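You operate a simulated robot arm through the tools that you are given. There is no shell and no other tool. Be economical: measure what you need, move in short steps, check, and stop when the job is done.

You run a simulated two-armed robot. Do the job below in one go: nothing can be reset, and whatever is moved stays where it is left.

## Task
Draw the red pin from the blue pack and the clipped hairpin from the tall pack.
Fine: hold each pack with the other hand. Stand the pin in the pin pot and the hairpin in the spare rack.
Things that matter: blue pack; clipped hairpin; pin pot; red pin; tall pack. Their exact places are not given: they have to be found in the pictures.

It is judged by the outcome, as a careful person would: the job done as asked, and still so three seconds after it is handed in. It fails if anything else is knocked over, pushed out of place, dropped, spilled or broken.

## Robot
Two 7-joint arms with fingered hands on one trunk, on a base that drives. Base frame: it is fixed to the floor where the robot stands at the start and does not move with it; the origin is under the middle of the robot, x ahead of it, y to its left, z up; the surface under the hand at the start is at about z = 780. Units: mm, degrees, N and s.
The left shoulder is at the start at [96, 187, 1080], the right one opposite. With the tool pointing down near the work surface each hand reaches from about 440 to 840 mm from the robot's upright axis, wherever it stands, measured 20 degrees to its own side. Places, roughly: pin pot [600, 200, 800]. Payload 3.6 kg a hand.
Tool frame (each hand has its own): the origin (TCP) lies between the finger pads and is the grasp point; the fingertips stand 26 mm ahead of it; z points along the fingers, y is the line along which they close. Largest opening 88 mm; the body of the gripper starts 30 mm behind the TCP. The gripper is a hand of 3 fingers: y runs from the thumb to the fingers, the wrist lies at [-17, -98, -164] in the tool frame, and closing takes about 1.5 s.
Orientation is told as [roll, pitch, yaw] about the base's x, y, z axes, in that order, counted from this pose: with the fingers straight down and the wrist toward the robot, the tool's x, y and z point along [0, 1, 0], [1, 0, 0] and [0, 0, -1] of the base frame.

## Interface
- The arms move only by the tool move_arm. It takes "left_series", "right_series" or both (then of equal length, played together; a hand with none holds still); each is a list of rows, each a list of 7 numbers: the shift along the tool's x, y, z in mm, then the turn, a rotation vector about the tool's x, y, z in degrees, then the finger opening in mm, from 0 to 88. In form: [[x, y, z, wx, wy, wz, jaw], ...]. A call has 1 to 8 rows; each row is the pose to reach, as a shift and turn from the pose commanded when the call began, along the tool's axes at that moment. Each row takes 0.2 s and may step no farther than 50 mm and 8.6 degrees from the row before; otherwise, or with a gripper value out of range, the whole call is refused. Where a pose cannot be reached the arm comes as near as it can. A force on the tool above 40 N (or 10 N above the force at the start of the call, whichever is more), or a blocked arm, ends the call early, and 0.2 s more pass. The fingers move at their own pace (about 153 mm/s each) and stop on an object; they squeeze with about 28 N. The grip force told is the motor's: it shows also when the fingers shut on nothing. Time passes only in rows, and 0.2 s behind the last, so rows that repeat a pose let the fingers close. The reply holds the time, the measured pose of the TCP, the force on the tool along the base axes, the opening and the grip force, in the units named above and with some noise, with the torque about the TCP (base axes, N m) and any sound that the robot's microphone picked up.
- Cameras (640 x 400 px; columns grow to the right, rows downward): "scene" is now at [243, 46.8, 1021.8]; the picture's right is [0.52, -0.86, 0.00], its down [0.04, 0.02, -1.00] and it looks along [0.85, 0.52, 0.04] (base axes); focal length 214 px, centre (320, 200). "left" rides on the left gripper at [-56, -80, -102] in its tool frame; the picture's right is [-0.73, -0.32, 0.60], its down [0.62, -0.67, 0.41] and it looks along [0.27, 0.68, 0.69] (tool axes); focal length 247 px, centre (320, 200). "right" rides on the right gripper at [56, -80, -102] in its tool frame; the picture's right is [-0.73, 0.32, -0.60], its down [-0.62, -0.67, 0.41] and it looks along [-0.27, 0.68, 0.69] (tool axes); focal length 247 px, centre (320, 200).
- grab_frame(camera): a new picture of that camera. It takes no simulated time.
- move_column(by): slides the trunk up (or, below 0, down) by that many mm; the arms and the scene camera ride with it, the base frame stays. It gives what a move gives, with no picture.
- steer(legs): drives the robot by 1 to 6 legs, each [ahead, left, turn to the left] in mm, mm and degrees, along the robot's own axes; the way and the turn of a leg run together, so that a leg with both is an arc; at most 1500 mm and 180 degrees a leg. The arms and the cameras ride along, it lands a little off, and it stops where it bumps. It gives what a move gives.
- hand_shape(shape, hand): the hand has 3 fingers and takes this shape, open, in about a second: jaw (thumb against the fingers, like two jaws); tri (thumb and two fingers); tip (a fingertip pinch); poke (one finger out to press); point (the index stretched); flat (the hand flat); cup (the hand cupped); fist (a fist). The gripper value then closes the fingers along that shape, each until it touches; the sizes above hold for jaw. It gives what a move gives, with no picture.
- aim_head(pan, tilt): turns the head with the scene camera to pan (to the left, within 60 degrees either way) and tilt (down, from -29 to 69), counted from straight ahead of the robot. It gives what a move gives.
- measure_at(camera, pixels): there is no depth. For up to 12 entries [column, row, z] of the newest picture of that camera ("zoom" is the newest enlarged one), the place [x, y] in the base frame at which the ray of that pixel passes the height z, good to about 2 mm. It takes no simulated time.
- close_up(camera, box): a new picture of the part [left, top, right, bottom] of that camera's present view, enlarged. It takes no simulated time.
- finish_job(): hands the job in; it is judged then, once.

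Keep the steps short. Do not move on a guess: measure, check each grasp and each placing, and mend mistakes. In all there are 80 turns and 70 pictures (those below and enlarged ones count). Leave the grippers open and the arms clear of the work at the hand-in unless told otherwise, and finish with a single line.

The tools are called after "Request:" as name(argument=value, ...) on one line, values as JSON. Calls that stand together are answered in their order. move_arm: Moves the arms, as the interface text tells. Its arguments: {"type":"object","properties":{"left_series":{"type":"array"},"right_series":{"type":"array"}},"required":[]} The other tools are called the same way: move_column (by) slides the trunk up or down; hand_shape (shape, hand) gives the hand a shape; steer (legs) drives the base; aim_head (pan, tilt) turns the head that bears the scene camera; grab_frame (camera) takes a picture; measure_at (camera, pixels) gives the place at which the rays of pixels pass given heights; close_up (camera, box) takes an enlarged picture of a part of a camera's view; finish_job () hands the job in.

At the start:

```text
time: 0.0
left_ee_pos: [333.7, 409.9, 1176.0]
left_tool_rot: [-0.1, 0.1, 0.0]
left_wrist_force: [-0.3, -0.3, -0.2]
left_torque: [-0.01, 0.02, 0.0]
left_opening: 87.8
left_grip_force: 0.1
left_shape: jaw
right_ee_pos: [475.5, -12.8, 1173.0]
right_tool_rot: [-0.1, 0.0, 0.0]
right_wrist_force: [0.3, 1.1, -0.2]
right_torque: [-0.01, 0.02, 0.01]
right_opening: 87.6
right_grip_force: 0.0
right_shape: jaw
trunk travel left (down, up): [-225.0, 532.0]
robot x, y, heading: [1.0, -0.7, -0.0]
head pan, tilt: [31.2, -2.5]
```

scene: 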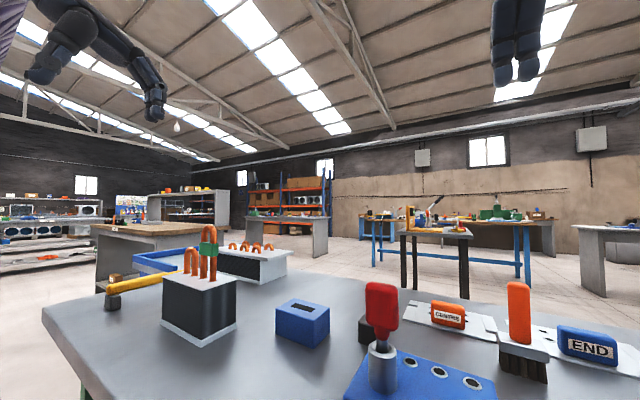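
right: 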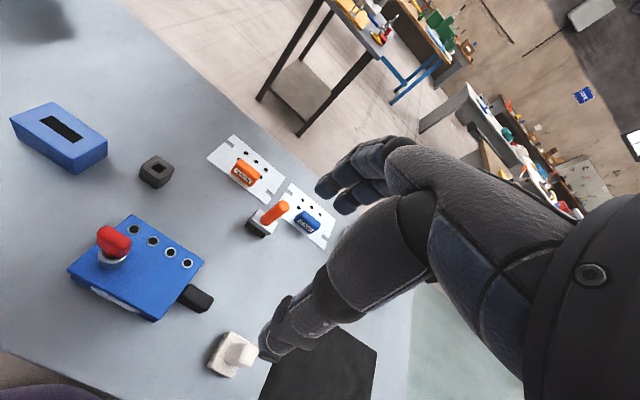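
left: 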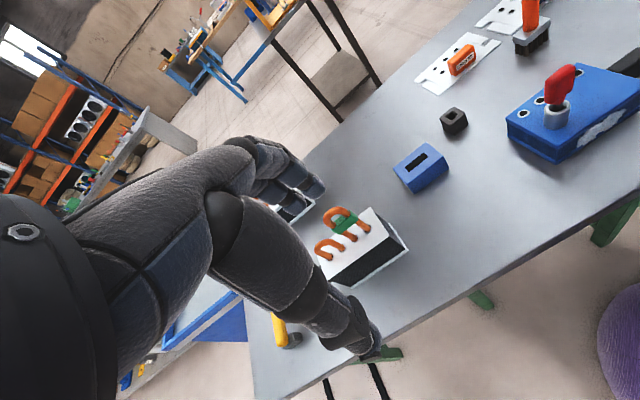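

The scene shows a tall dark pack with orange hairpins (one with a green clip), a blue block with a red handle, and a blue holder with a slot. I'll tilt the head down to see the table properly.

Request:
aim_head(pan=15, tilt=35)

Request:
grab_frame(camera="scene")

```text
time: 1.0
left_ee_pos: [333.7, 411.3, 1176.0]
left_tool_rot: [0.0, 0.0, 0.1]
left_wrist_force: [-0.1, 0.5, -0.5]
left_torque: [-0.01, -0.03, 0.01]
left_opening: 87.8
left_grip_force: 0.0
left_shape: jaw
right_ee_pos: [475.9, -13.3, 1173.0]
right_tool_rot: [0.0, -0.1, 0.1]
right_wrist_force: [-0.2, -0.6, -0.1]
right_torque: [0.01, -0.01, 0.0]
right_opening: 87.8
right_grip_force: 0.1
right_shape: jaw
trunk travel left (down, up): [-225.0, 532.0]
robot x, y, heading: [-2.2, 1.2, 0.1]
head pan, tilt: [15.0, 35.0]
```

```text
66 pictures are left
```

scene: 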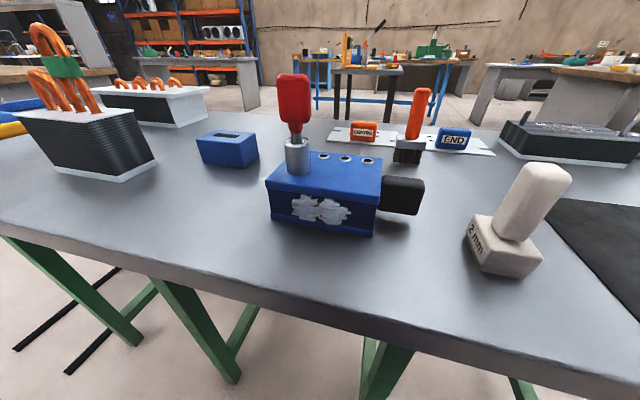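

I'll enlarge the left side and the middle for details.

Request:
close_up(camera="scene", box=[0, 10, 260, 190])

Request:
close_up(camera="scene", box=[190, 60, 450, 240])

Request:
close_up(camera="left", box=[240, 100, 480, 300])

Request:
close_up(camera="right", box=[0, 80, 260, 340])

```text
2.22 times, centred on (130, 100) of scene
```

zoom: 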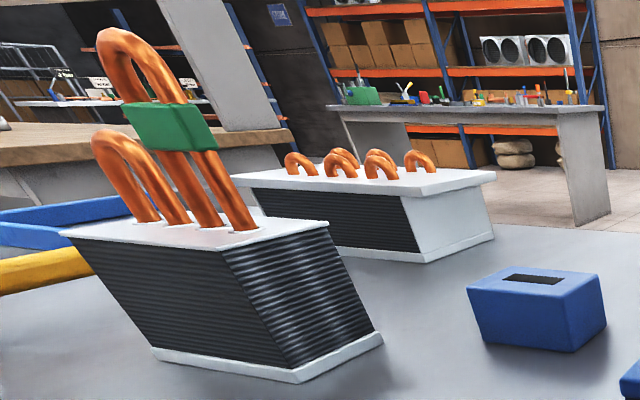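

```text
2.22 times, centred on (320, 150) of scene
```

zoom: 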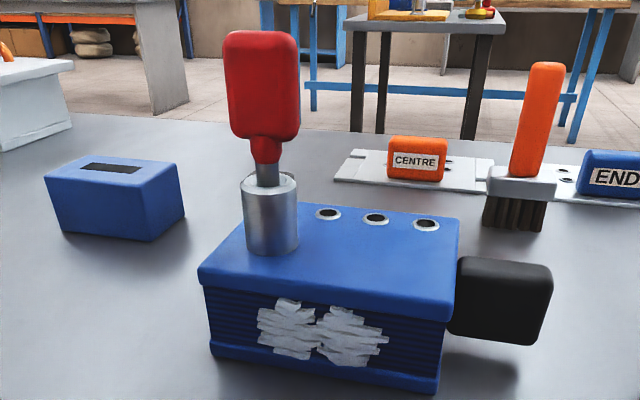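

```text
2.00 times, centred on (360, 200) of left
```

zoom: 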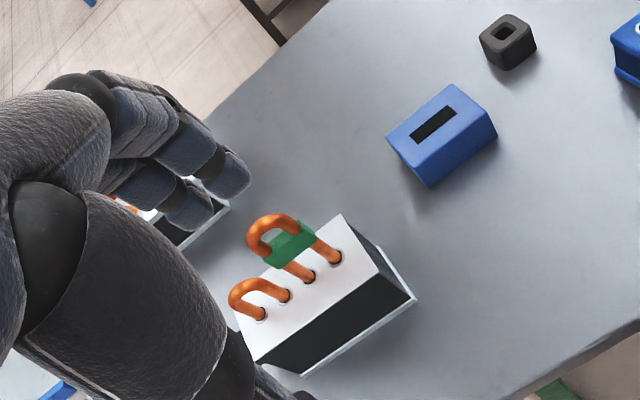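

```text
1.54 times, centred on (130, 210) of right
```

zoom: 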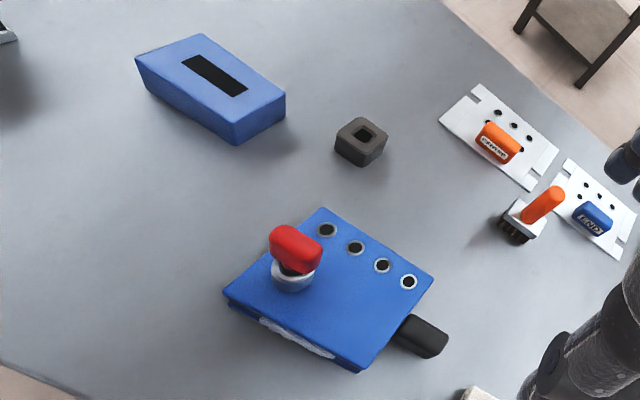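

Measuring the candidate receptacles, packs and the pin.

Request:
measure_at(camera="right", pixels=[[158, 166, 815], [62, 130, 830], [112, 247, 880], [134, 230, 830], [154, 241, 830], [171, 253, 830], [187, 264, 830], [111, 262, 840]])

Request:
measure_at(camera="left", pixels=[[420, 163, 830], [453, 118, 815], [407, 229, 880], [370, 257, 780], [397, 238, 880], [394, 238, 860], [345, 255, 880]])

Request:
measure_at(camera="scene", pixels=[[69, 182, 780], [156, 161, 780], [240, 166, 780], [201, 158, 780], [256, 150, 780], [375, 236, 780], [272, 220, 780], [384, 156, 830], [267, 184, 830], [510, 278, 780]])

```text
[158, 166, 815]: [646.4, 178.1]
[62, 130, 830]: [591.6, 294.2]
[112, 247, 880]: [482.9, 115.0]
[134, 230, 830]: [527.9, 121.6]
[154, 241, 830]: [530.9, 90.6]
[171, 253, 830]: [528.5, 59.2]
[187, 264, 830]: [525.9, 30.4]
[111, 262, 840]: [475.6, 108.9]
```

```text
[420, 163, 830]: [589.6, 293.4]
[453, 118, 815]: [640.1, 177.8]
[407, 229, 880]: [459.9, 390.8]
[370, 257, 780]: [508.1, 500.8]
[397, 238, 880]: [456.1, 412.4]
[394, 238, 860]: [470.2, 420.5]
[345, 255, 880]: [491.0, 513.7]
```

```text
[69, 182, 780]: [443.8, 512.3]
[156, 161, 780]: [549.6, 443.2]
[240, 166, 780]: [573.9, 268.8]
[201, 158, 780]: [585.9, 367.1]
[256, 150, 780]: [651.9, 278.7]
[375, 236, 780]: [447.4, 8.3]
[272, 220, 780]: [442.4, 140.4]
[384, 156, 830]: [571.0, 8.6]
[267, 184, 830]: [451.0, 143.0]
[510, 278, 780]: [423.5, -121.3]
```

Triangulating the tops: I'll measure the same corners at two heights from both cameras.

Request:
measure_at(camera="scene", pixels=[[87, 121, 880], [87, 121, 920], [133.6, 110, 880], [133.6, 110, 920], [13, 114, 880], [13, 114, 920], [294, 78, 900], [294, 78, 940], [299, 143, 860], [299, 143, 900], [68, 67, 940], [68, 67, 980]])

Request:
measure_at(camera="left", pixels=[[370, 206.5, 880], [370, 206.5, 920], [386, 225, 880], [386, 225, 920], [408.5, 249, 780], [331, 287, 780], [329, 281, 880], [345, 221, 940], [345, 221, 980]])

Request:
measure_at(camera="right", pixels=[[112, 240, 900], [112, 240, 940], [111, 258, 860], [111, 258, 900], [128, 213, 830], [205, 264, 830], [68, 270, 830], [157, 318, 830], [200, 298, 810], [80, 109, 830], [47, 120, 830], [78, 137, 830]])

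```text
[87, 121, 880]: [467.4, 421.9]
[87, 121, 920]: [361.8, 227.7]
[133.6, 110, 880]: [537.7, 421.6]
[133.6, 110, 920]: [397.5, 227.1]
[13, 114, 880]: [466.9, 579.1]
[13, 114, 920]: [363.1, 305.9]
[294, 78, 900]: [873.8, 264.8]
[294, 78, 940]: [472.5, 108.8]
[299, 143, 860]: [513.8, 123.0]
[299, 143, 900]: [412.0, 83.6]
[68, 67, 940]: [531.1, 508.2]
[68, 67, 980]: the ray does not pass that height
```

```text
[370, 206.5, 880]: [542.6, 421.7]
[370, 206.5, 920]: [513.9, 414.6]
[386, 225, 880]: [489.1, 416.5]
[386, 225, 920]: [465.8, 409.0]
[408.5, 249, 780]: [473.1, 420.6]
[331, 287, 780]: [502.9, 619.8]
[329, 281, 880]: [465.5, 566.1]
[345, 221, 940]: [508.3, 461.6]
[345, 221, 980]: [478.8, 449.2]
```

```text
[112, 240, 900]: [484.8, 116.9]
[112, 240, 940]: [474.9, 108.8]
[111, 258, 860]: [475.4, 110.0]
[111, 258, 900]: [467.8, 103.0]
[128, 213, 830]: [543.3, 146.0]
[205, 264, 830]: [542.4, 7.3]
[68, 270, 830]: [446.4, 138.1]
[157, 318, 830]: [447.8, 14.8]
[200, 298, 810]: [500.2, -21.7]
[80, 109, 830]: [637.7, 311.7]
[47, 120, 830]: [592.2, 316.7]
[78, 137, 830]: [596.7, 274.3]
```

Tall pack top is at about z=880, x 467–540, y 422–570; blue pack is x 447–543, y 8–145, with the pin near (474,108). Enlarging the pin, the black side block and the hairpin for orientation.

Request:
close_up(camera="right", box=[60, 200, 220, 330])

Request:
measure_at(camera="right", pixels=[[180, 296, 820], [190, 285, 820], [214, 296, 820], [205, 312, 820]])

Request:
close_up(camera="left", box=[310, 190, 420, 290])

```text
3.08 times, centred on (140, 265) of right
```

zoom: 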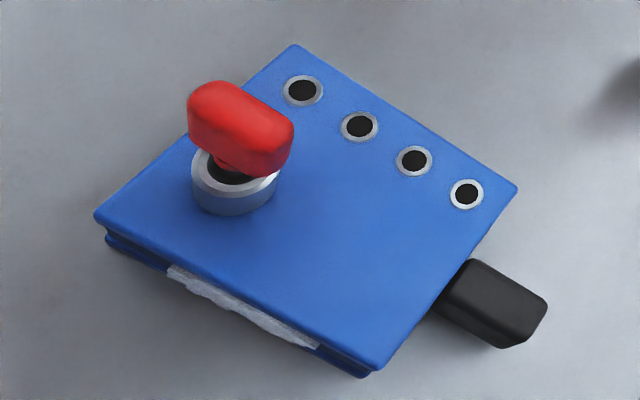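

```text
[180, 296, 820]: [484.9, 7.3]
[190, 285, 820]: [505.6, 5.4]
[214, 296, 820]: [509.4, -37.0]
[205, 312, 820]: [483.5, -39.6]
```

```text
4.00 times, centred on (365, 240) of left
```

zoom: 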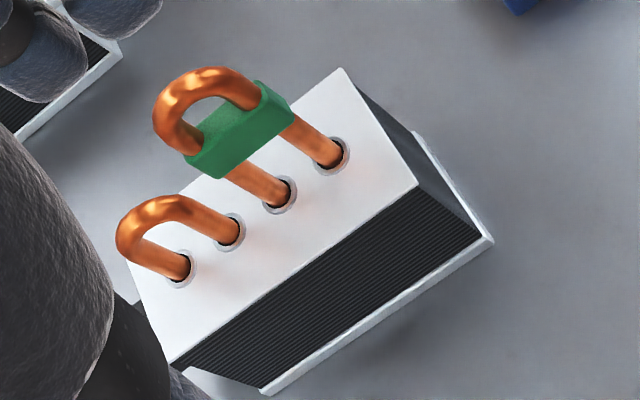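

The black block on the blue pack is a handle (x 484–508). The red handle's long side runs along y, and so does the hairpin plane. I'll look left to be sure which object is the spare rack.

Request:
aim_head(pan=48, tilt=28)

Request:
grab_frame(camera="scene")

```text
time: 2.0
left_ee_pos: [334.0, 410.9, 1175.2]
left_tool_rot: [-0.1, 0.0, 0.0]
left_wrist_force: [0.5, -0.1, 0.6]
left_torque: [-0.01, 0.0, -0.01]
left_opening: 87.6
left_grip_force: 0.0
left_shape: jaw
right_ee_pos: [476.5, -12.3, 1172.5]
right_tool_rot: [-0.1, 0.0, 0.0]
right_wrist_force: [0.3, 0.1, 0.3]
right_torque: [-0.04, -0.05, -0.03]
right_opening: 87.7
right_grip_force: 0.0
right_shape: jaw
trunk travel left (down, up): [-225.0, 532.0]
robot x, y, heading: [1.1, -0.8, -0.4]
head pan, tilt: [48.0, 28.0]
```

```text
59 pictures are left
```

scene: 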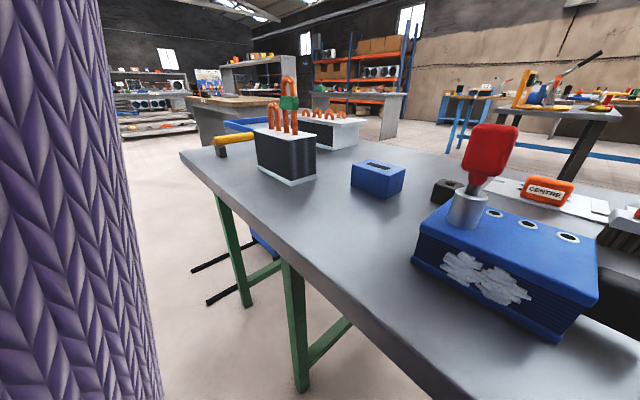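

Request:
close_up(camera="scene", box=[200, 70, 420, 210])

```text
2.86 times, centred on (310, 140) of scene
```

zoom: 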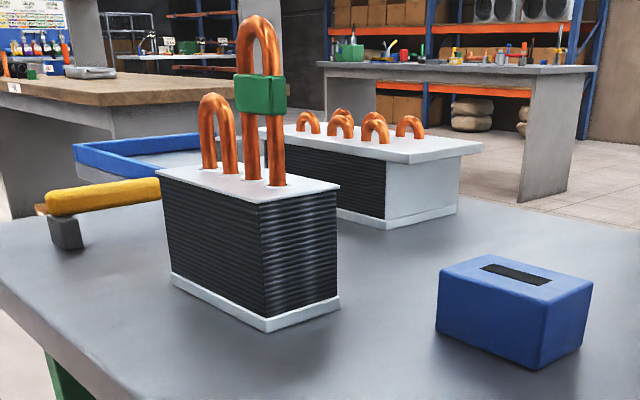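

The blue slotted box is the spare rack (slot along y); the small dark box with the square hole is the pin pot. Blue pack first: I'll lower the open right hand toward its handle, stopping well above it to check.

Request:
move_arm(right_series=[[-2, 5, 40, 0, 0, 0, 88], [-4, 10, 80, 0, 0, 0, 88], [-6, 15, 120, 0, 0, 0, 88], [-8, 20, 160, 0, 0, 0, 88], [-9, 20, 200, 0, 0, 0, 70], [-10, 20, 240, 0, 0, 0, 60], [-10, 20, 280, 0, 0, 0, 60]])

Request:
grab_frame(camera="right")

Request:
aim_head(pan=15, tilt=35)

Request:
grab_frame(camera="scene")

```text
time: 3.6
left_ee_pos: [333.8, 410.7, 1175.3]
left_tool_rot: [0.1, 0.0, 0.0]
left_wrist_force: [0.4, -0.7, 0.5]
left_torque: [-0.01, 0.0, 0.01]
left_opening: 87.6
left_grip_force: 0.1
left_shape: jaw
right_ee_pos: [496.2, -24.7, 892.2]
right_tool_rot: [0.0, 0.0, -0.1]
right_wrist_force: [0.3, 0.4, 0.2]
right_torque: [-0.02, -0.01, -0.02]
right_opening: 60.5
right_grip_force: 0.1
right_shape: jaw
trunk travel left (down, up): [-225.0, 532.0]
robot x, y, heading: [0.6, 1.6, -0.1]
head pan, tilt: [48.0, 28.0]
```

```text
57 pictures are left
```

right: 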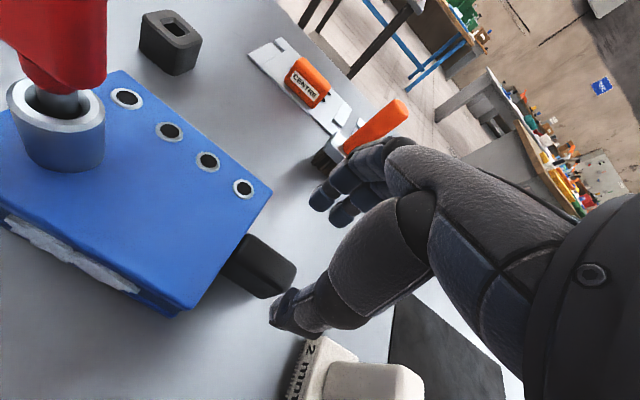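

```text
time: 4.6
left_ee_pos: [333.3, 410.8, 1176.2]
left_tool_rot: [0.1, 0.0, 0.1]
left_wrist_force: [-0.3, 0.0, -0.8]
left_torque: [-0.05, 0.01, -0.02]
left_opening: 87.6
left_grip_force: 0.0
left_shape: jaw
right_ee_pos: [496.8, -24.7, 892.8]
right_tool_rot: [0.0, 0.0, 0.0]
right_wrist_force: [-1.3, -0.4, -1.9]
right_torque: [0.03, 0.01, 0.03]
right_opening: 60.4
right_grip_force: 0.0
right_shape: jaw
trunk travel left (down, up): [-225.0, 532.0]
robot x, y, heading: [-1.8, -2.7, -0.1]
head pan, tilt: [15.0, 35.0]
```

```text
56 pictures are left
```

scene: 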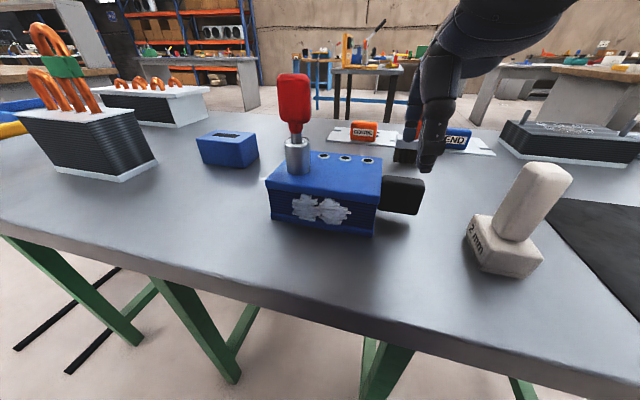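

Measuring the handle and the white block nearby in the fresh frames.

Request:
measure_at(camera="right", pixels=[[243, 234, 810], [243, 234, 830], [297, 265, 810], [297, 265, 830], [262, 298, 795], [222, 277, 810], [300, 340, 800], [332, 338, 800], [425, 375, 860]])

Request:
measure_at(camera="scene", pixels=[[424, 180, 810], [424, 180, 830], [423, 212, 790], [423, 212, 800], [387, 177, 820], [387, 177, 830], [472, 215, 800], [468, 240, 780], [540, 252, 800], [478, 275, 780]])

```text
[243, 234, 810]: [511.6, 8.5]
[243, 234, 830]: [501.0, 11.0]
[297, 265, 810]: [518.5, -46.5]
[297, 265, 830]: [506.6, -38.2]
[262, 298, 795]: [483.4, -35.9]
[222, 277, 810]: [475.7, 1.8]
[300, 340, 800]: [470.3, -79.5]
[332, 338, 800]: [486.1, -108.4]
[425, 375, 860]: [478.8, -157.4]
```

```text
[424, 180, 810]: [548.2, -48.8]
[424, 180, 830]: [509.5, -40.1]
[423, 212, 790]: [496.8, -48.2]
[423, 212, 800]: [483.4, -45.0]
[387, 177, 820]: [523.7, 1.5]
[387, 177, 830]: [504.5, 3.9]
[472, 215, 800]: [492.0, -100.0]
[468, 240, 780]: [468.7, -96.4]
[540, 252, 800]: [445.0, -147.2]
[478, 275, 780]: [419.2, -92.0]
```

Handle: x 482–508, y −40…5, z 795–830. The right hand is centred over it at y −24.7; lowering to z≈815 and closing.

Request:
move_arm(right_series=[[0, 0, 25, 0, 0, 0, 60], [0, -1, 50, 0, 0, 0, 60], [0, -1, 77, 0, 0, 0, 60], [0, -1, 77, 0, 0, 0, 60]])

Request:
grab_frame(camera="scene")

```text
time: 5.6
left_ee_pos: [333.7, 411.7, 1176.4]
left_tool_rot: [0.1, 0.0, 0.0]
left_wrist_force: [-1.5, -0.2, 0.1]
left_torque: [0.01, -0.02, -0.03]
left_opening: 87.5
left_grip_force: 0.0
left_shape: jaw
right_ee_pos: [492.7, -23.2, 815.5]
right_tool_rot: [0.0, 0.0, 0.1]
right_wrist_force: [0.6, -0.1, 0.2]
right_torque: [-0.01, 0.0, -0.02]
right_opening: 60.4
right_grip_force: 0.0
right_shape: jaw
trunk travel left (down, up): [-225.0, 532.0]
robot x, y, heading: [-0.3, 4.6, 0.0]
head pan, tilt: [15.0, 35.0]
```

```text
55 pictures are left
```

scene: 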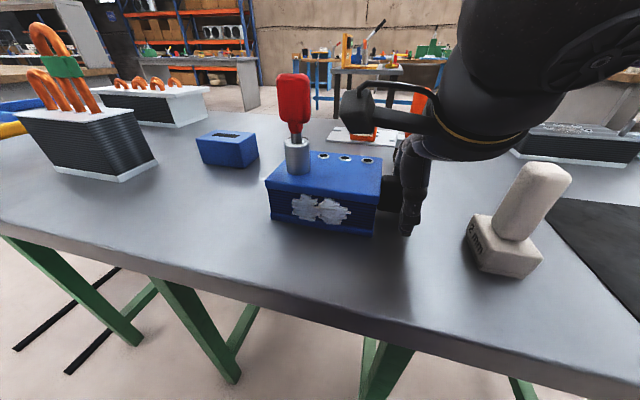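

Fingers straddle the handle; closing now.

Request:
move_arm(right_series=[[0, 0, 0, 0, 0, 0, 40], [0, 0, 0, 0, 0, 0, 15], [0, 0, 0, 0, 0, 0, 15], [0, 0, 0, 0, 0, 0, 10], [0, 0, 0, 0, 0, 0, 10], [0, 0, 0, 0, 0, 0, 10]])

Request:
close_up(camera="scene", box=[250, 60, 450, 240])

Request:
grab_frame(camera="right")

```text
time: 7.0
left_ee_pos: [333.2, 410.9, 1176.1]
left_tool_rot: [0.1, 0.0, 0.0]
left_wrist_force: [0.5, -0.1, -0.6]
left_torque: [-0.02, -0.02, 0.04]
left_opening: 87.7
left_grip_force: 0.0
left_shape: jaw
right_ee_pos: [494.2, -25.5, 814.6]
right_tool_rot: [0.1, 0.0, -0.1]
right_wrist_force: [-1.1, -0.2, -0.1]
right_torque: [-0.01, -0.01, -0.02]
right_opening: 17.5
right_grip_force: 27.9
right_shape: jaw
trunk travel left (down, up): [-225.0, 532.0]
robot x, y, heading: [2.3, -1.2, -0.1]
head pan, tilt: [15.0, 35.0]
```

```text
2.22 times, centred on (350, 150) of scene
```

zoom: 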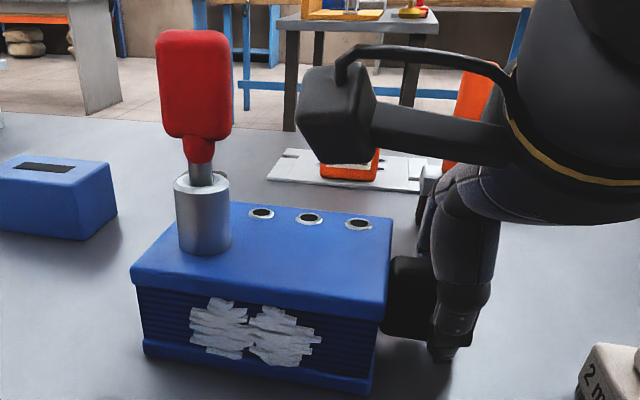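

```text
53 pictures are left
```

right: 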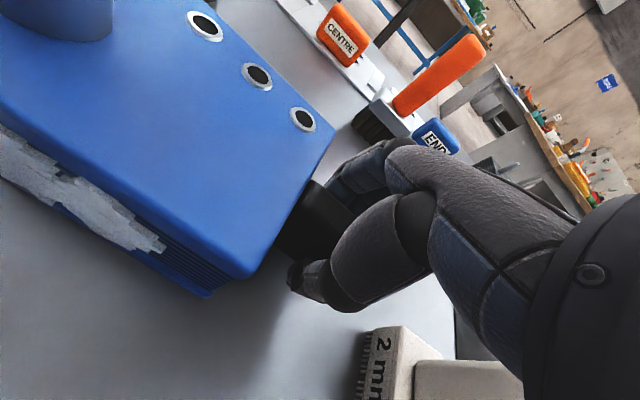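

Handle held (17.5 mm, 28 N). Bringing the open left hand above the red pin at (474,108), stopping at z≈1060.

Request:
move_arm(left_series=[[-38, 18, 10, 0, 0, 0, 60], [-76, 36, 20, 0, 0, 0, 60], [-114, 54, 35, 0, 0, 0, 60], [-152, 71, 50, 0, 0, 0, 60], [-190, 89, 65, 0, 0, 0, 60], [-228, 107, 80, 0, 0, 0, 60], [-266, 124, 95, 0, 0, 0, 60], [-303, 141, 110, 0, 0, 0, 60]])

Request:
grab_frame(camera="left")

Request:
close_up(camera="scene", box=[220, 0, 420, 200])

```text
time: 8.8
left_ee_pos: [477.3, 109.0, 1066.2]
left_tool_rot: [-0.1, 0.0, 0.1]
left_wrist_force: [0.3, -0.1, 1.1]
left_torque: [-0.03, -0.03, -0.01]
left_opening: 60.1
left_grip_force: 0.1
left_shape: jaw
right_ee_pos: [495.3, -24.4, 815.3]
right_tool_rot: [0.0, 0.0, -0.1]
right_wrist_force: [0.9, -2.5, 0.7]
right_torque: [-0.05, -0.02, 0.0]
right_opening: 17.6
right_grip_force: 28.2
right_shape: jaw
trunk travel left (down, up): [-225.0, 532.0]
robot x, y, heading: [-0.3, -1.9, 0.0]
head pan, tilt: [15.0, 35.0]
```

```text
52 pictures are left
```

left: 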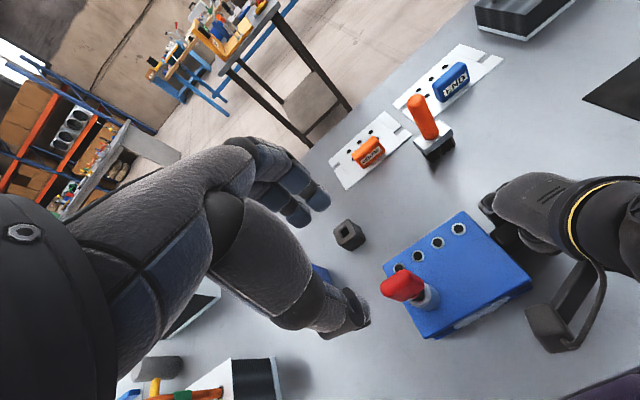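

```text
2.00 times, centred on (320, 100) of scene
```

zoom: 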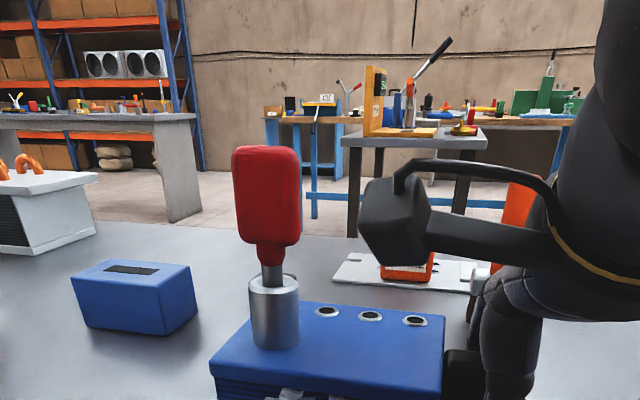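

Request:
measure_at(camera="left", pixels=[[403, 286, 920], [403, 286, 935], [424, 283, 930], [382, 290, 960], [392, 272, 960], [428, 294, 870]])

Request:
measure_at(camera="scene", pixels=[[293.5, 74, 940], [293.5, 74, 950], [276, 97, 925], [311, 97, 925], [293.5, 97, 920], [293.5, 97, 930], [294, 122, 900], [294, 122, 910]])

```text
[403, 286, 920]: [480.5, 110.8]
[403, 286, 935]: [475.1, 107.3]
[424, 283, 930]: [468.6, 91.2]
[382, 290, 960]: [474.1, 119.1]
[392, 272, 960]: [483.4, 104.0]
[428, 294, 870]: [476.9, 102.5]
```

```text
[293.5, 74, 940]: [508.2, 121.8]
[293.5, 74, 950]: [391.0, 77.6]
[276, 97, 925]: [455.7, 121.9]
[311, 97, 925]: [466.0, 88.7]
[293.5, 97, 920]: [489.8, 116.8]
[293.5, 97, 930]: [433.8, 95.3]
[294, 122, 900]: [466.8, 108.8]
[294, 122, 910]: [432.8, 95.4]
```

Pin axis is about (475,108); handle z 897–943. Lowering the left hand to z≈923 with fingers open on either side.

Request:
move_arm(left_series=[[0, 0, 40, 0, 0, 0, 60], [0, 0, 80, 0, 0, 0, 60], [0, 0, 105, 0, 0, 0, 60], [0, 0, 125, 0, 0, 0, 60], [0, 0, 143, 0, 0, 0, 60], [0, 0, 143, 0, 0, 0, 60]])

Request:
close_up(camera="scene", box=[220, 20, 420, 200])

Request:
grab_frame(camera="left")

```text
time: 10.2
left_ee_pos: [475.1, 108.8, 921.2]
left_tool_rot: [0.0, 0.0, -0.1]
left_wrist_force: [0.6, 0.9, -0.5]
left_torque: [0.0, -0.01, 0.02]
left_opening: 60.3
left_grip_force: 0.1
left_shape: jaw
right_ee_pos: [494.9, -23.5, 814.8]
right_tool_rot: [0.0, 0.0, 0.0]
right_wrist_force: [-0.1, 0.7, -0.2]
right_torque: [-0.03, 0.0, 0.02]
right_opening: 17.6
right_grip_force: 28.3
right_shape: jaw
trunk travel left (down, up): [-225.0, 532.0]
robot x, y, heading: [2.2, -1.6, 0.0]
head pan, tilt: [15.0, 35.0]
```

```text
2.22 times, centred on (320, 110) of scene
```

zoom: 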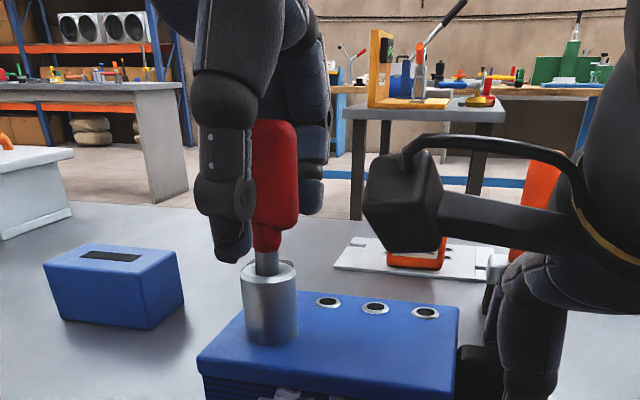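

```text
49 pictures are left
```

left: 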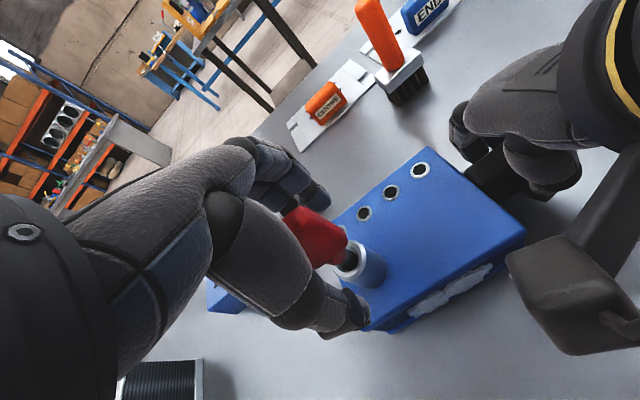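

The fingers straddle the red handle. Closing on it.

Request:
move_arm(left_series=[[0, 0, 0, 0, 0, 0, 40], [0, 0, 0, 0, 0, 0, 25], [0, 0, 0, 0, 0, 0, 10], [0, 0, 0, 0, 0, 0, 10], [0, 0, 0, 0, 0, 0, 10], [0, 0, 0, 0, 0, 0, 10]])

Request:
close_up(camera="scene", box=[220, 20, 420, 200])

```text
time: 11.6
left_ee_pos: [476.0, 108.1, 921.2]
left_tool_rot: [0.0, 0.0, -0.1]
left_wrist_force: [0.5, -0.1, 0.6]
left_torque: [0.0, 0.02, 0.01]
left_opening: 11.2
left_grip_force: 0.0
left_shape: jaw
right_ee_pos: [494.0, -25.1, 814.7]
right_tool_rot: [0.0, 0.1, -0.1]
right_wrist_force: [-1.0, -0.3, -0.2]
right_torque: [0.03, 0.04, 0.08]
right_opening: 17.5
right_grip_force: 28.3
right_shape: jaw
trunk travel left (down, up): [-225.0, 532.0]
robot x, y, heading: [-3.1, -0.0, -0.0]
head pan, tilt: [15.0, 35.0]
```

```text
2.22 times, centred on (320, 110) of scene
```

zoom: 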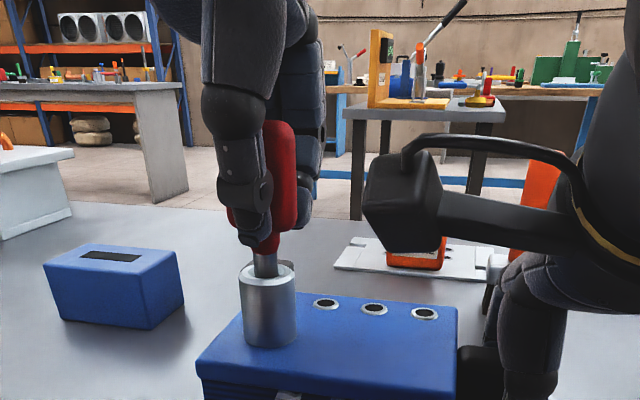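

Opening 11 mm with no grip force yet; I'll command fully closed to squeeze.

Request:
move_arm(left_series=[[0, 0, 0, 0, 0, 0, 0], [0, 0, 0, 0, 0, 0, 0], [0, 0, 0, 0, 0, 0, 0], [0, 0, 0, 0, 0, 0, 0]])

Request:
grab_frame(camera="left")

```text
time: 12.6
left_ee_pos: [475.9, 108.6, 921.1]
left_tool_rot: [0.0, 0.1, 0.0]
left_wrist_force: [0.3, -1.1, -1.4]
left_torque: [-0.01, -0.05, 0.04]
left_opening: 10.6
left_grip_force: 28.0
left_shape: jaw
right_ee_pos: [493.5, -24.2, 815.4]
right_tool_rot: [0.0, 0.0, 0.0]
right_wrist_force: [-0.6, 0.0, -0.1]
right_torque: [0.03, 0.01, 0.07]
right_opening: 17.7
right_grip_force: 28.0
right_shape: jaw
trunk travel left (down, up): [-225.0, 532.0]
robot x, y, heading: [2.7, 0.0, 0.1]
head pan, tilt: [15.0, 35.0]
```

```text
47 pictures are left
```

left: 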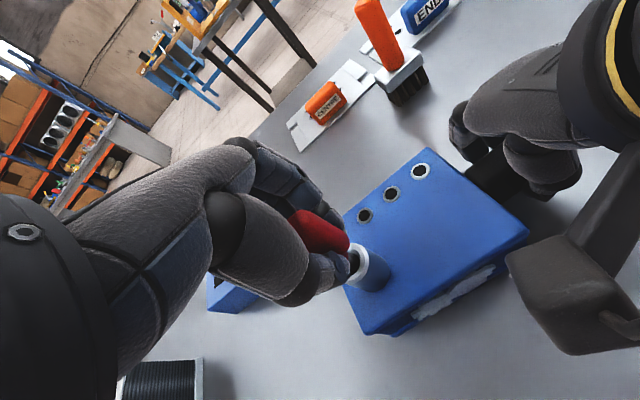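

Gripped at 28 N. Pulling straight up, 60 mm in small steps.

Request:
move_arm(left_series=[[0, 0, -4, 0, 0, 0, 0], [0, 0, -10, 0, 0, 0, 0], [0, 0, -18, 0, 0, 0, 0], [0, 0, -28, 0, 0, 0, 0], [0, 0, -38, 0, 0, 0, 0], [0, 0, -50, 0, 0, 0, 0], [0, 0, -60, 0, 0, 0, 0]])

Request:
grab_frame(camera="scene")

```text
time: 14.2
left_ee_pos: [474.1, 107.5, 984.5]
left_tool_rot: [0.1, 0.0, 0.0]
left_wrist_force: [-0.1, -0.3, -0.4]
left_torque: [0.03, 0.0, 0.01]
left_opening: 10.6
left_grip_force: 28.3
left_shape: jaw
right_ee_pos: [492.5, -24.1, 815.7]
right_tool_rot: [0.0, 0.0, -0.1]
right_wrist_force: [-0.7, -0.7, -2.2]
right_torque: [0.0, -0.06, 0.05]
right_opening: 17.8
right_grip_force: 28.0
right_shape: jaw
trunk travel left (down, up): [-225.0, 532.0]
robot x, y, heading: [-0.4, 1.9, 0.1]
head pan, tilt: [15.0, 35.0]
```

```text
46 pictures are left
```

scene: 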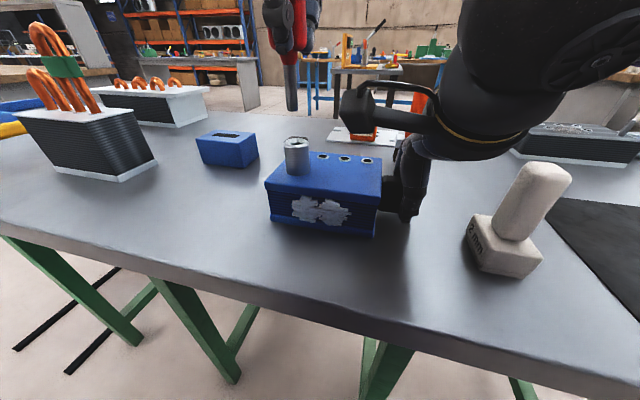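

The pin is fully out of the sleeve, and the pack stayed put. Zooming to measure the pin's tip below the hand.

Request:
close_up(camera="scene", box=[240, 0, 340, 130])

Request:
measure_at(camera="scene", pixels=[[291, 110, 900], [291, 110, 910], [291, 110, 920], [288, 66, 960]])

Request:
move_arm(left_series=[[10, 25, 0, 0, 0, 0, 0], [20, 50, 0, 0, 0, 0, 0], [30, 75, 0, 0, 0, 0, 0], [45, 105, 0, 0, 0, 0, 0], [45, 105, 0, 0, 0, 0, 0]])

Request:
grab_frame(camera="left")

Request:
grab_frame(camera="scene")

```text
3.08 times, centred on (290, 65) of scene
```

zoom: 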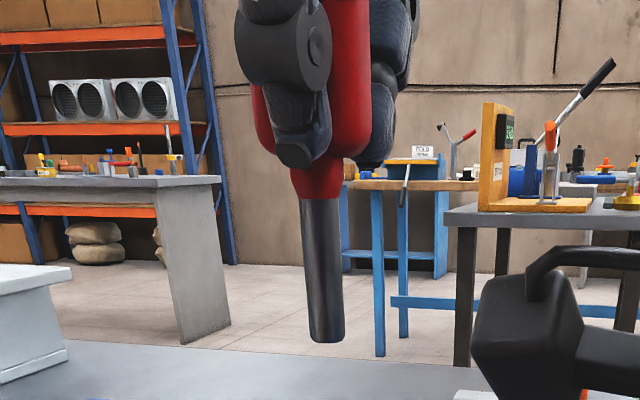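

```text
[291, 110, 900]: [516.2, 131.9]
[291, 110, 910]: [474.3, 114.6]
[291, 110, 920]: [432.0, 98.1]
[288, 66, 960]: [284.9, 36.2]
```

```text
time: 15.4
left_ee_pos: [579.4, 153.1, 983.8]
left_tool_rot: [0.0, 0.0, 0.0]
left_wrist_force: [0.1, 0.5, -0.7]
left_torque: [0.0, 0.02, -0.02]
left_opening: 10.6
left_grip_force: 27.8
left_shape: jaw
right_ee_pos: [494.4, -23.6, 815.5]
right_tool_rot: [-0.1, -0.1, 0.0]
right_wrist_force: [-0.5, -0.6, -1.3]
right_torque: [-0.01, -0.02, 0.02]
right_opening: 17.7
right_grip_force: 28.0
right_shape: jaw
trunk travel left (down, up): [-225.0, 532.0]
robot x, y, heading: [0.4, 1.8, -0.1]
head pan, tilt: [15.0, 35.0]
```

```text
44 pictures are left
```

left: 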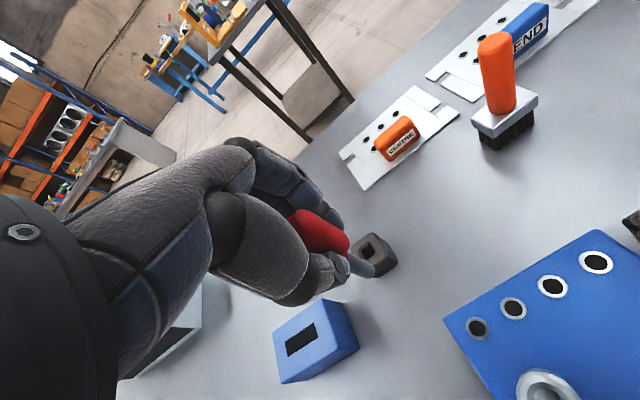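

```text
43 pictures are left
```

scene: 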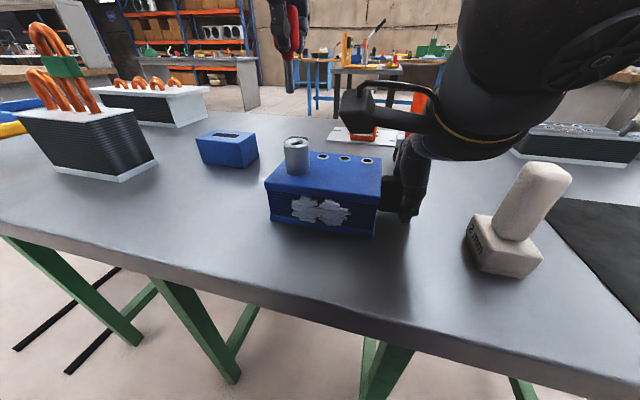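

Pin tip is about 74 mm below the TCP. Enlarging the pot in the left camera.

Request:
close_up(camera="left", box=[310, 205, 430, 305])

Request:
aim_head(pan=28, tilt=30)

Request:
grab_frame(camera="scene")

```text
4.00 times, centred on (370, 255) of left
```

zoom: 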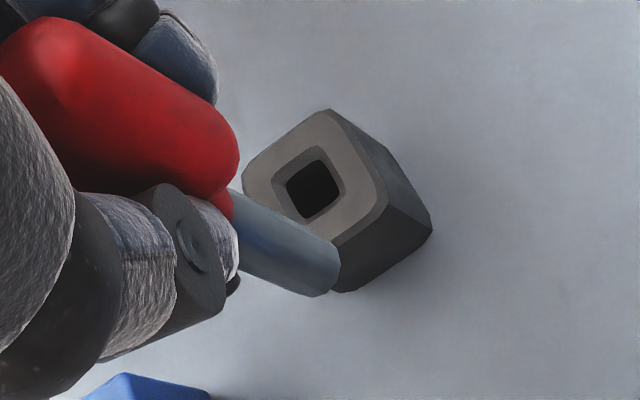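

```text
time: 16.1
left_ee_pos: [579.7, 153.6, 982.8]
left_tool_rot: [0.0, 0.0, -0.1]
left_wrist_force: [-0.2, 0.0, -0.4]
left_torque: [-0.01, -0.03, 0.0]
left_opening: 10.3
left_grip_force: 27.8
left_shape: jaw
right_ee_pos: [493.5, -23.8, 815.3]
right_tool_rot: [0.0, 0.0, 0.1]
right_wrist_force: [-0.7, 0.2, -3.0]
right_torque: [0.02, -0.02, 0.06]
right_opening: 17.7
right_grip_force: 28.2
right_shape: jaw
trunk travel left (down, up): [-225.0, 532.0]
robot x, y, heading: [0.7, 2.5, 0.1]
head pan, tilt: [28.0, 30.0]
```

```text
41 pictures are left
```

scene: 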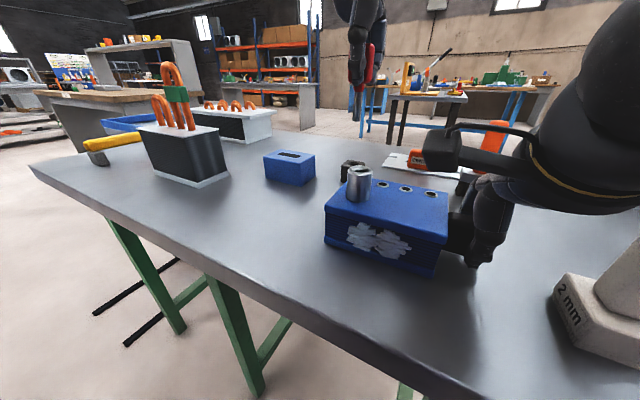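

Request:
measure_at(camera="zoom", pixels=[[309, 183, 810], [309, 183, 820], [309, 183, 830], [432, 230, 780], [383, 203, 810], [383, 203, 820], [383, 203, 830], [330, 109, 820], [245, 165, 820], [310, 292, 909], [322, 268, 909], [388, 150, 780]])

Request:
close_up(camera="scene", box=[250, 100, 400, 220])

```text
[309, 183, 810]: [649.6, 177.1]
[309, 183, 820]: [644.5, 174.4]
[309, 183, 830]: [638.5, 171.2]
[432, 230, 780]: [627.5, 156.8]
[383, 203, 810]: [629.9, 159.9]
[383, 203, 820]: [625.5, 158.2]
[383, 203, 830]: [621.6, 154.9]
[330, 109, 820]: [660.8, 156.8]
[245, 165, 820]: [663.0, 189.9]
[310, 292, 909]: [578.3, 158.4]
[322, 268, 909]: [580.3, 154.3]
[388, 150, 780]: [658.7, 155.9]
```

```text
3.33 times, centred on (325, 160) of scene
```

zoom: 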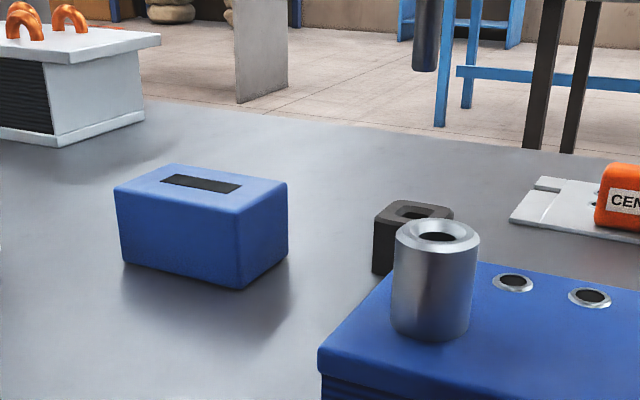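

Pot centre about (644,174), top ≈ 820. Moving above it with the pin tip ~20 mm over the rim, then checking alignment.

Request:
move_arm(left_series=[[6, 22, 0, 0, 0, 0, 0], [12, 44, 0, 0, 0, 0, 0], [18, 65, 0, 0, 0, 0, 0], [18, 65, 25, 0, 0, 0, 0], [18, 65, 50, 0, 0, 0, 0], [18, 65, 68, 0, 0, 0, 0], [18, 65, 68, 0, 0, 0, 0]])

Request:
close_up(camera="left", box=[290, 205, 410, 305])

Request:
close_up(camera="scene", box=[290, 90, 410, 200])

```text
time: 17.8
left_ee_pos: [645.0, 173.1, 914.2]
left_tool_rot: [0.0, 0.0, 0.0]
left_wrist_force: [-0.1, -0.1, 0.1]
left_torque: [-0.03, -0.01, 0.0]
left_opening: 10.5
left_grip_force: 27.7
left_shape: jaw
right_ee_pos: [494.2, -23.6, 815.3]
right_tool_rot: [-0.1, 0.0, 0.0]
right_wrist_force: [0.0, 0.6, -2.4]
right_torque: [-0.02, 0.01, 0.02]
right_opening: 17.5
right_grip_force: 28.4
right_shape: jaw
trunk travel left (down, up): [-225.0, 532.0]
robot x, y, heading: [2.6, -0.9, 0.1]
head pan, tilt: [28.0, 30.0]
```

```text
4.00 times, centred on (350, 255) of left
```

zoom: 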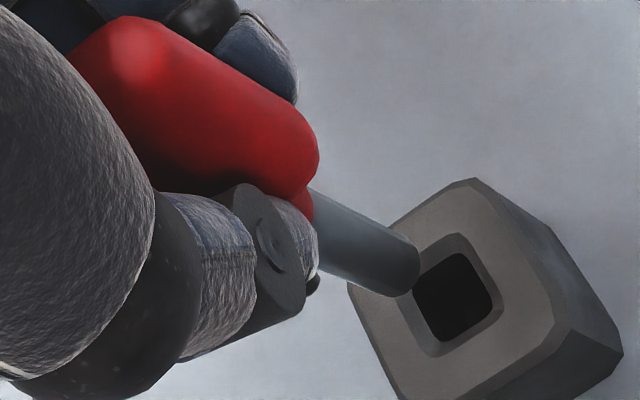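

```text
3.64 times, centred on (350, 145) of scene
```

zoom: 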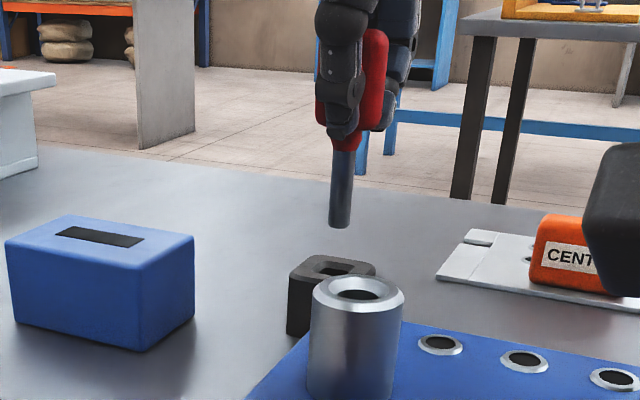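

By projection the tip is within about 1–2 mm of the hole's axis (needs about 1 mm toward −y). Lowering gently with that correction.

Request:
move_arm(left_series=[[-1, 0, 8, 0, 0, 0, 0], [-1, 0, 16, 0, 0, 0, 0], [-1, 0, 22, 0, 0, 0, 0], [-1, 0, 28, 0, 0, 0, 0], [-1, 0, 34, 0, 0, 0, 0]])

Request:
close_up(camera="left", box=[290, 205, 410, 305])

Request:
close_up(camera="scene", box=[290, 90, 410, 200])

```text
time: 18.9
left_ee_pos: [642.9, 172.1, 880.0]
left_tool_rot: [-0.1, 0.0, 0.1]
left_wrist_force: [0.8, -0.7, -0.1]
left_torque: [-0.05, -0.01, -0.02]
left_opening: 10.4
left_grip_force: 27.5
left_shape: jaw
right_ee_pos: [493.1, -23.9, 814.0]
right_tool_rot: [0.0, 0.0, -0.1]
right_wrist_force: [-0.7, -0.6, -1.5]
right_torque: [0.0, -0.04, 0.0]
right_opening: 17.6
right_grip_force: 28.3
right_shape: jaw
trunk travel left (down, up): [-225.0, 532.0]
robot x, y, heading: [1.1, 0.9, -0.2]
head pan, tilt: [28.0, 30.0]
```

```text
4.00 times, centred on (350, 255) of left
```

zoom: 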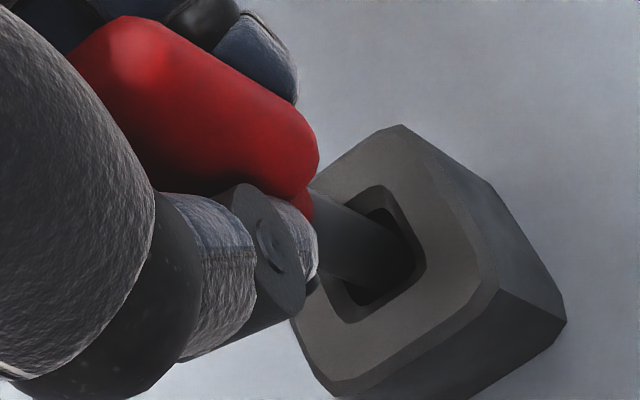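

```text
3.64 times, centred on (350, 145) of scene
```

zoom: 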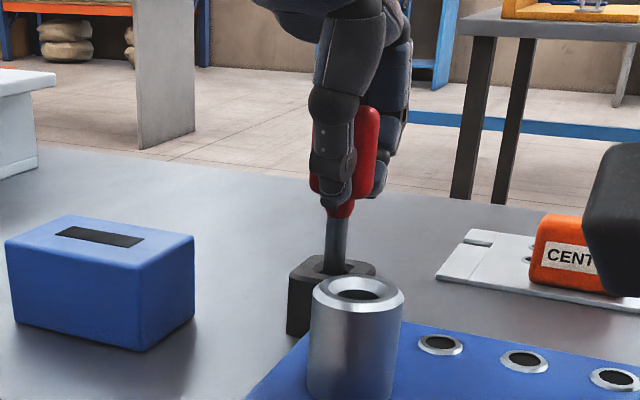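

The tip has entered the hole with no contact force. Continuing down in small steps.

Request:
move_arm(left_series=[[0, 0, 5, 0, 0, 0, 0], [0, 0, 10, 0, 0, 0, 0], [0, 0, 14, 0, 0, 0, 0], [0, 0, 17, 0, 0, 0, 0]])

Request:
close_up(camera="scene", box=[290, 90, 410, 200])

```text
time: 19.9
left_ee_pos: [639.7, 174.7, 866.4]
left_tool_rot: [-0.1, 0.0, 0.0]
left_wrist_force: [4.3, -0.6, 1.5]
left_torque: [0.0, -0.22, 0.01]
left_opening: 10.9
left_grip_force: 28.2
left_shape: jaw
left hand out of reach, approached as far as the arm can: row 1, 2, 3, 4
right_ee_pos: [494.0, -24.1, 815.0]
right_tool_rot: [0.0, -0.1, 0.0]
right_wrist_force: [-0.7, 0.4, -1.6]
right_torque: [0.01, 0.0, 0.04]
right_opening: 17.6
right_grip_force: 27.8
right_shape: jaw
trunk travel left (down, up): [-225.0, 532.0]
robot x, y, heading: [1.7, 0.5, -0.2]
head pan, tilt: [28.0, 30.0]
```

```text
3.64 times, centred on (350, 145) of scene
```

zoom: 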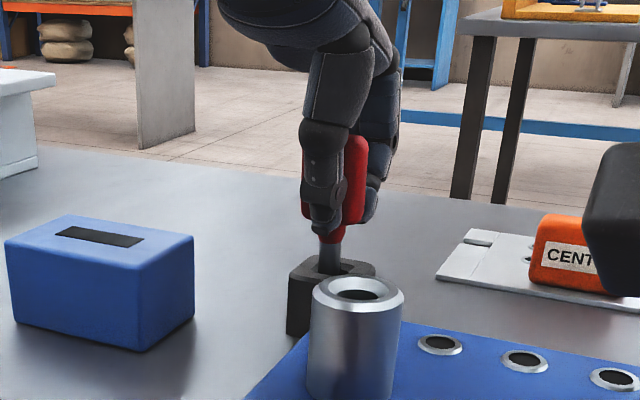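

The left arm ran out of reach and drew back about 4 mm in x. I'll go back up the 17 mm, and use the trunk for the final descent — first releasing the blue pack's handle and raising the right hand.

Request:
move_arm(left_series=[[0, 0, -10, 0, 0, 0, 0], [0, 0, -17, 0, 0, 0, 0], [0, 0, -17, 0, 0, 0, 0], [0, 0, -17, 0, 0, 0, 0], [0, 0, -17, 0, 0, 0, 0], [0, 0, -17, 0, 0, 0, 0], [0, 0, -17, 0, 0, 0, 0], [0, 0, -17, 0, 0, 0, 0]], right_series=[[0, 0, 0, 0, 0, 0, 30], [0, 0, 0, 0, 0, 0, 60], [0, 0, 0, 0, 0, 0, 60], [0, 0, 0, 0, 0, 0, 60], [0, 0, -30, 0, 0, 0, 60], [0, 0, -60, 0, 0, 0, 60], [0, 0, -100, 0, 0, 0, 60], [0, 0, -130, 0, 0, 0, 60]])

Request:
close_up(camera="left", box=[290, 205, 410, 305])

Request:
grab_frame(camera="scene")

```text
time: 21.8
left_ee_pos: [640.1, 178.1, 883.3]
left_tool_rot: [0.1, 0.0, 0.0]
left_wrist_force: [3.3, -0.7, -1.7]
left_torque: [-0.08, -0.13, 0.01]
left_opening: 10.7
left_grip_force: 28.1
left_shape: jaw
right_ee_pos: [493.4, -22.7, 945.7]
right_tool_rot: [0.0, 0.1, 0.1]
right_wrist_force: [-0.2, 0.9, 0.6]
right_torque: [-0.02, -0.04, 0.01]
right_opening: 59.8
right_grip_force: 0.0
right_shape: jaw
trunk travel left (down, up): [-225.0, 532.0]
robot x, y, heading: [3.0, 2.6, -0.2]
head pan, tilt: [28.0, 30.0]
```

```text
4.00 times, centred on (350, 255) of left
```

zoom: 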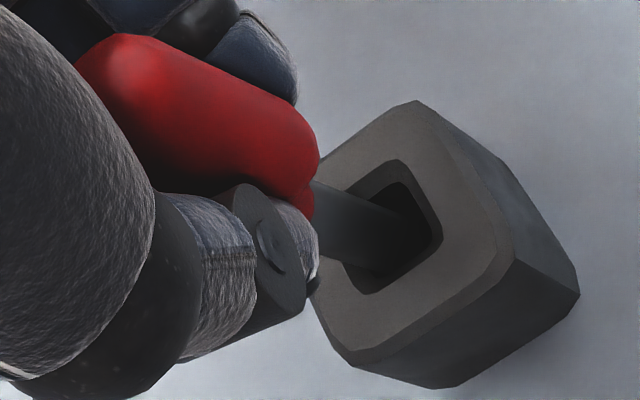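

```text
33 pictures are left
```

scene: 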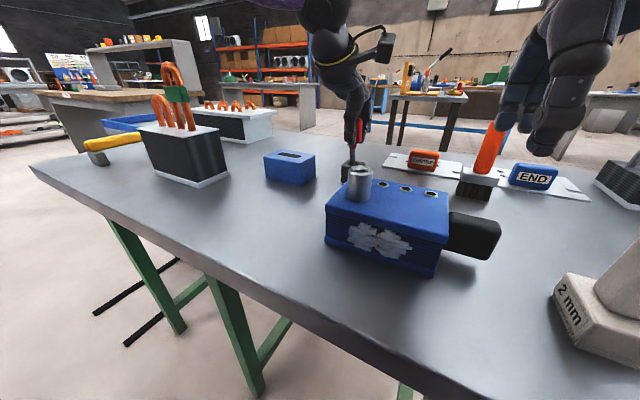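

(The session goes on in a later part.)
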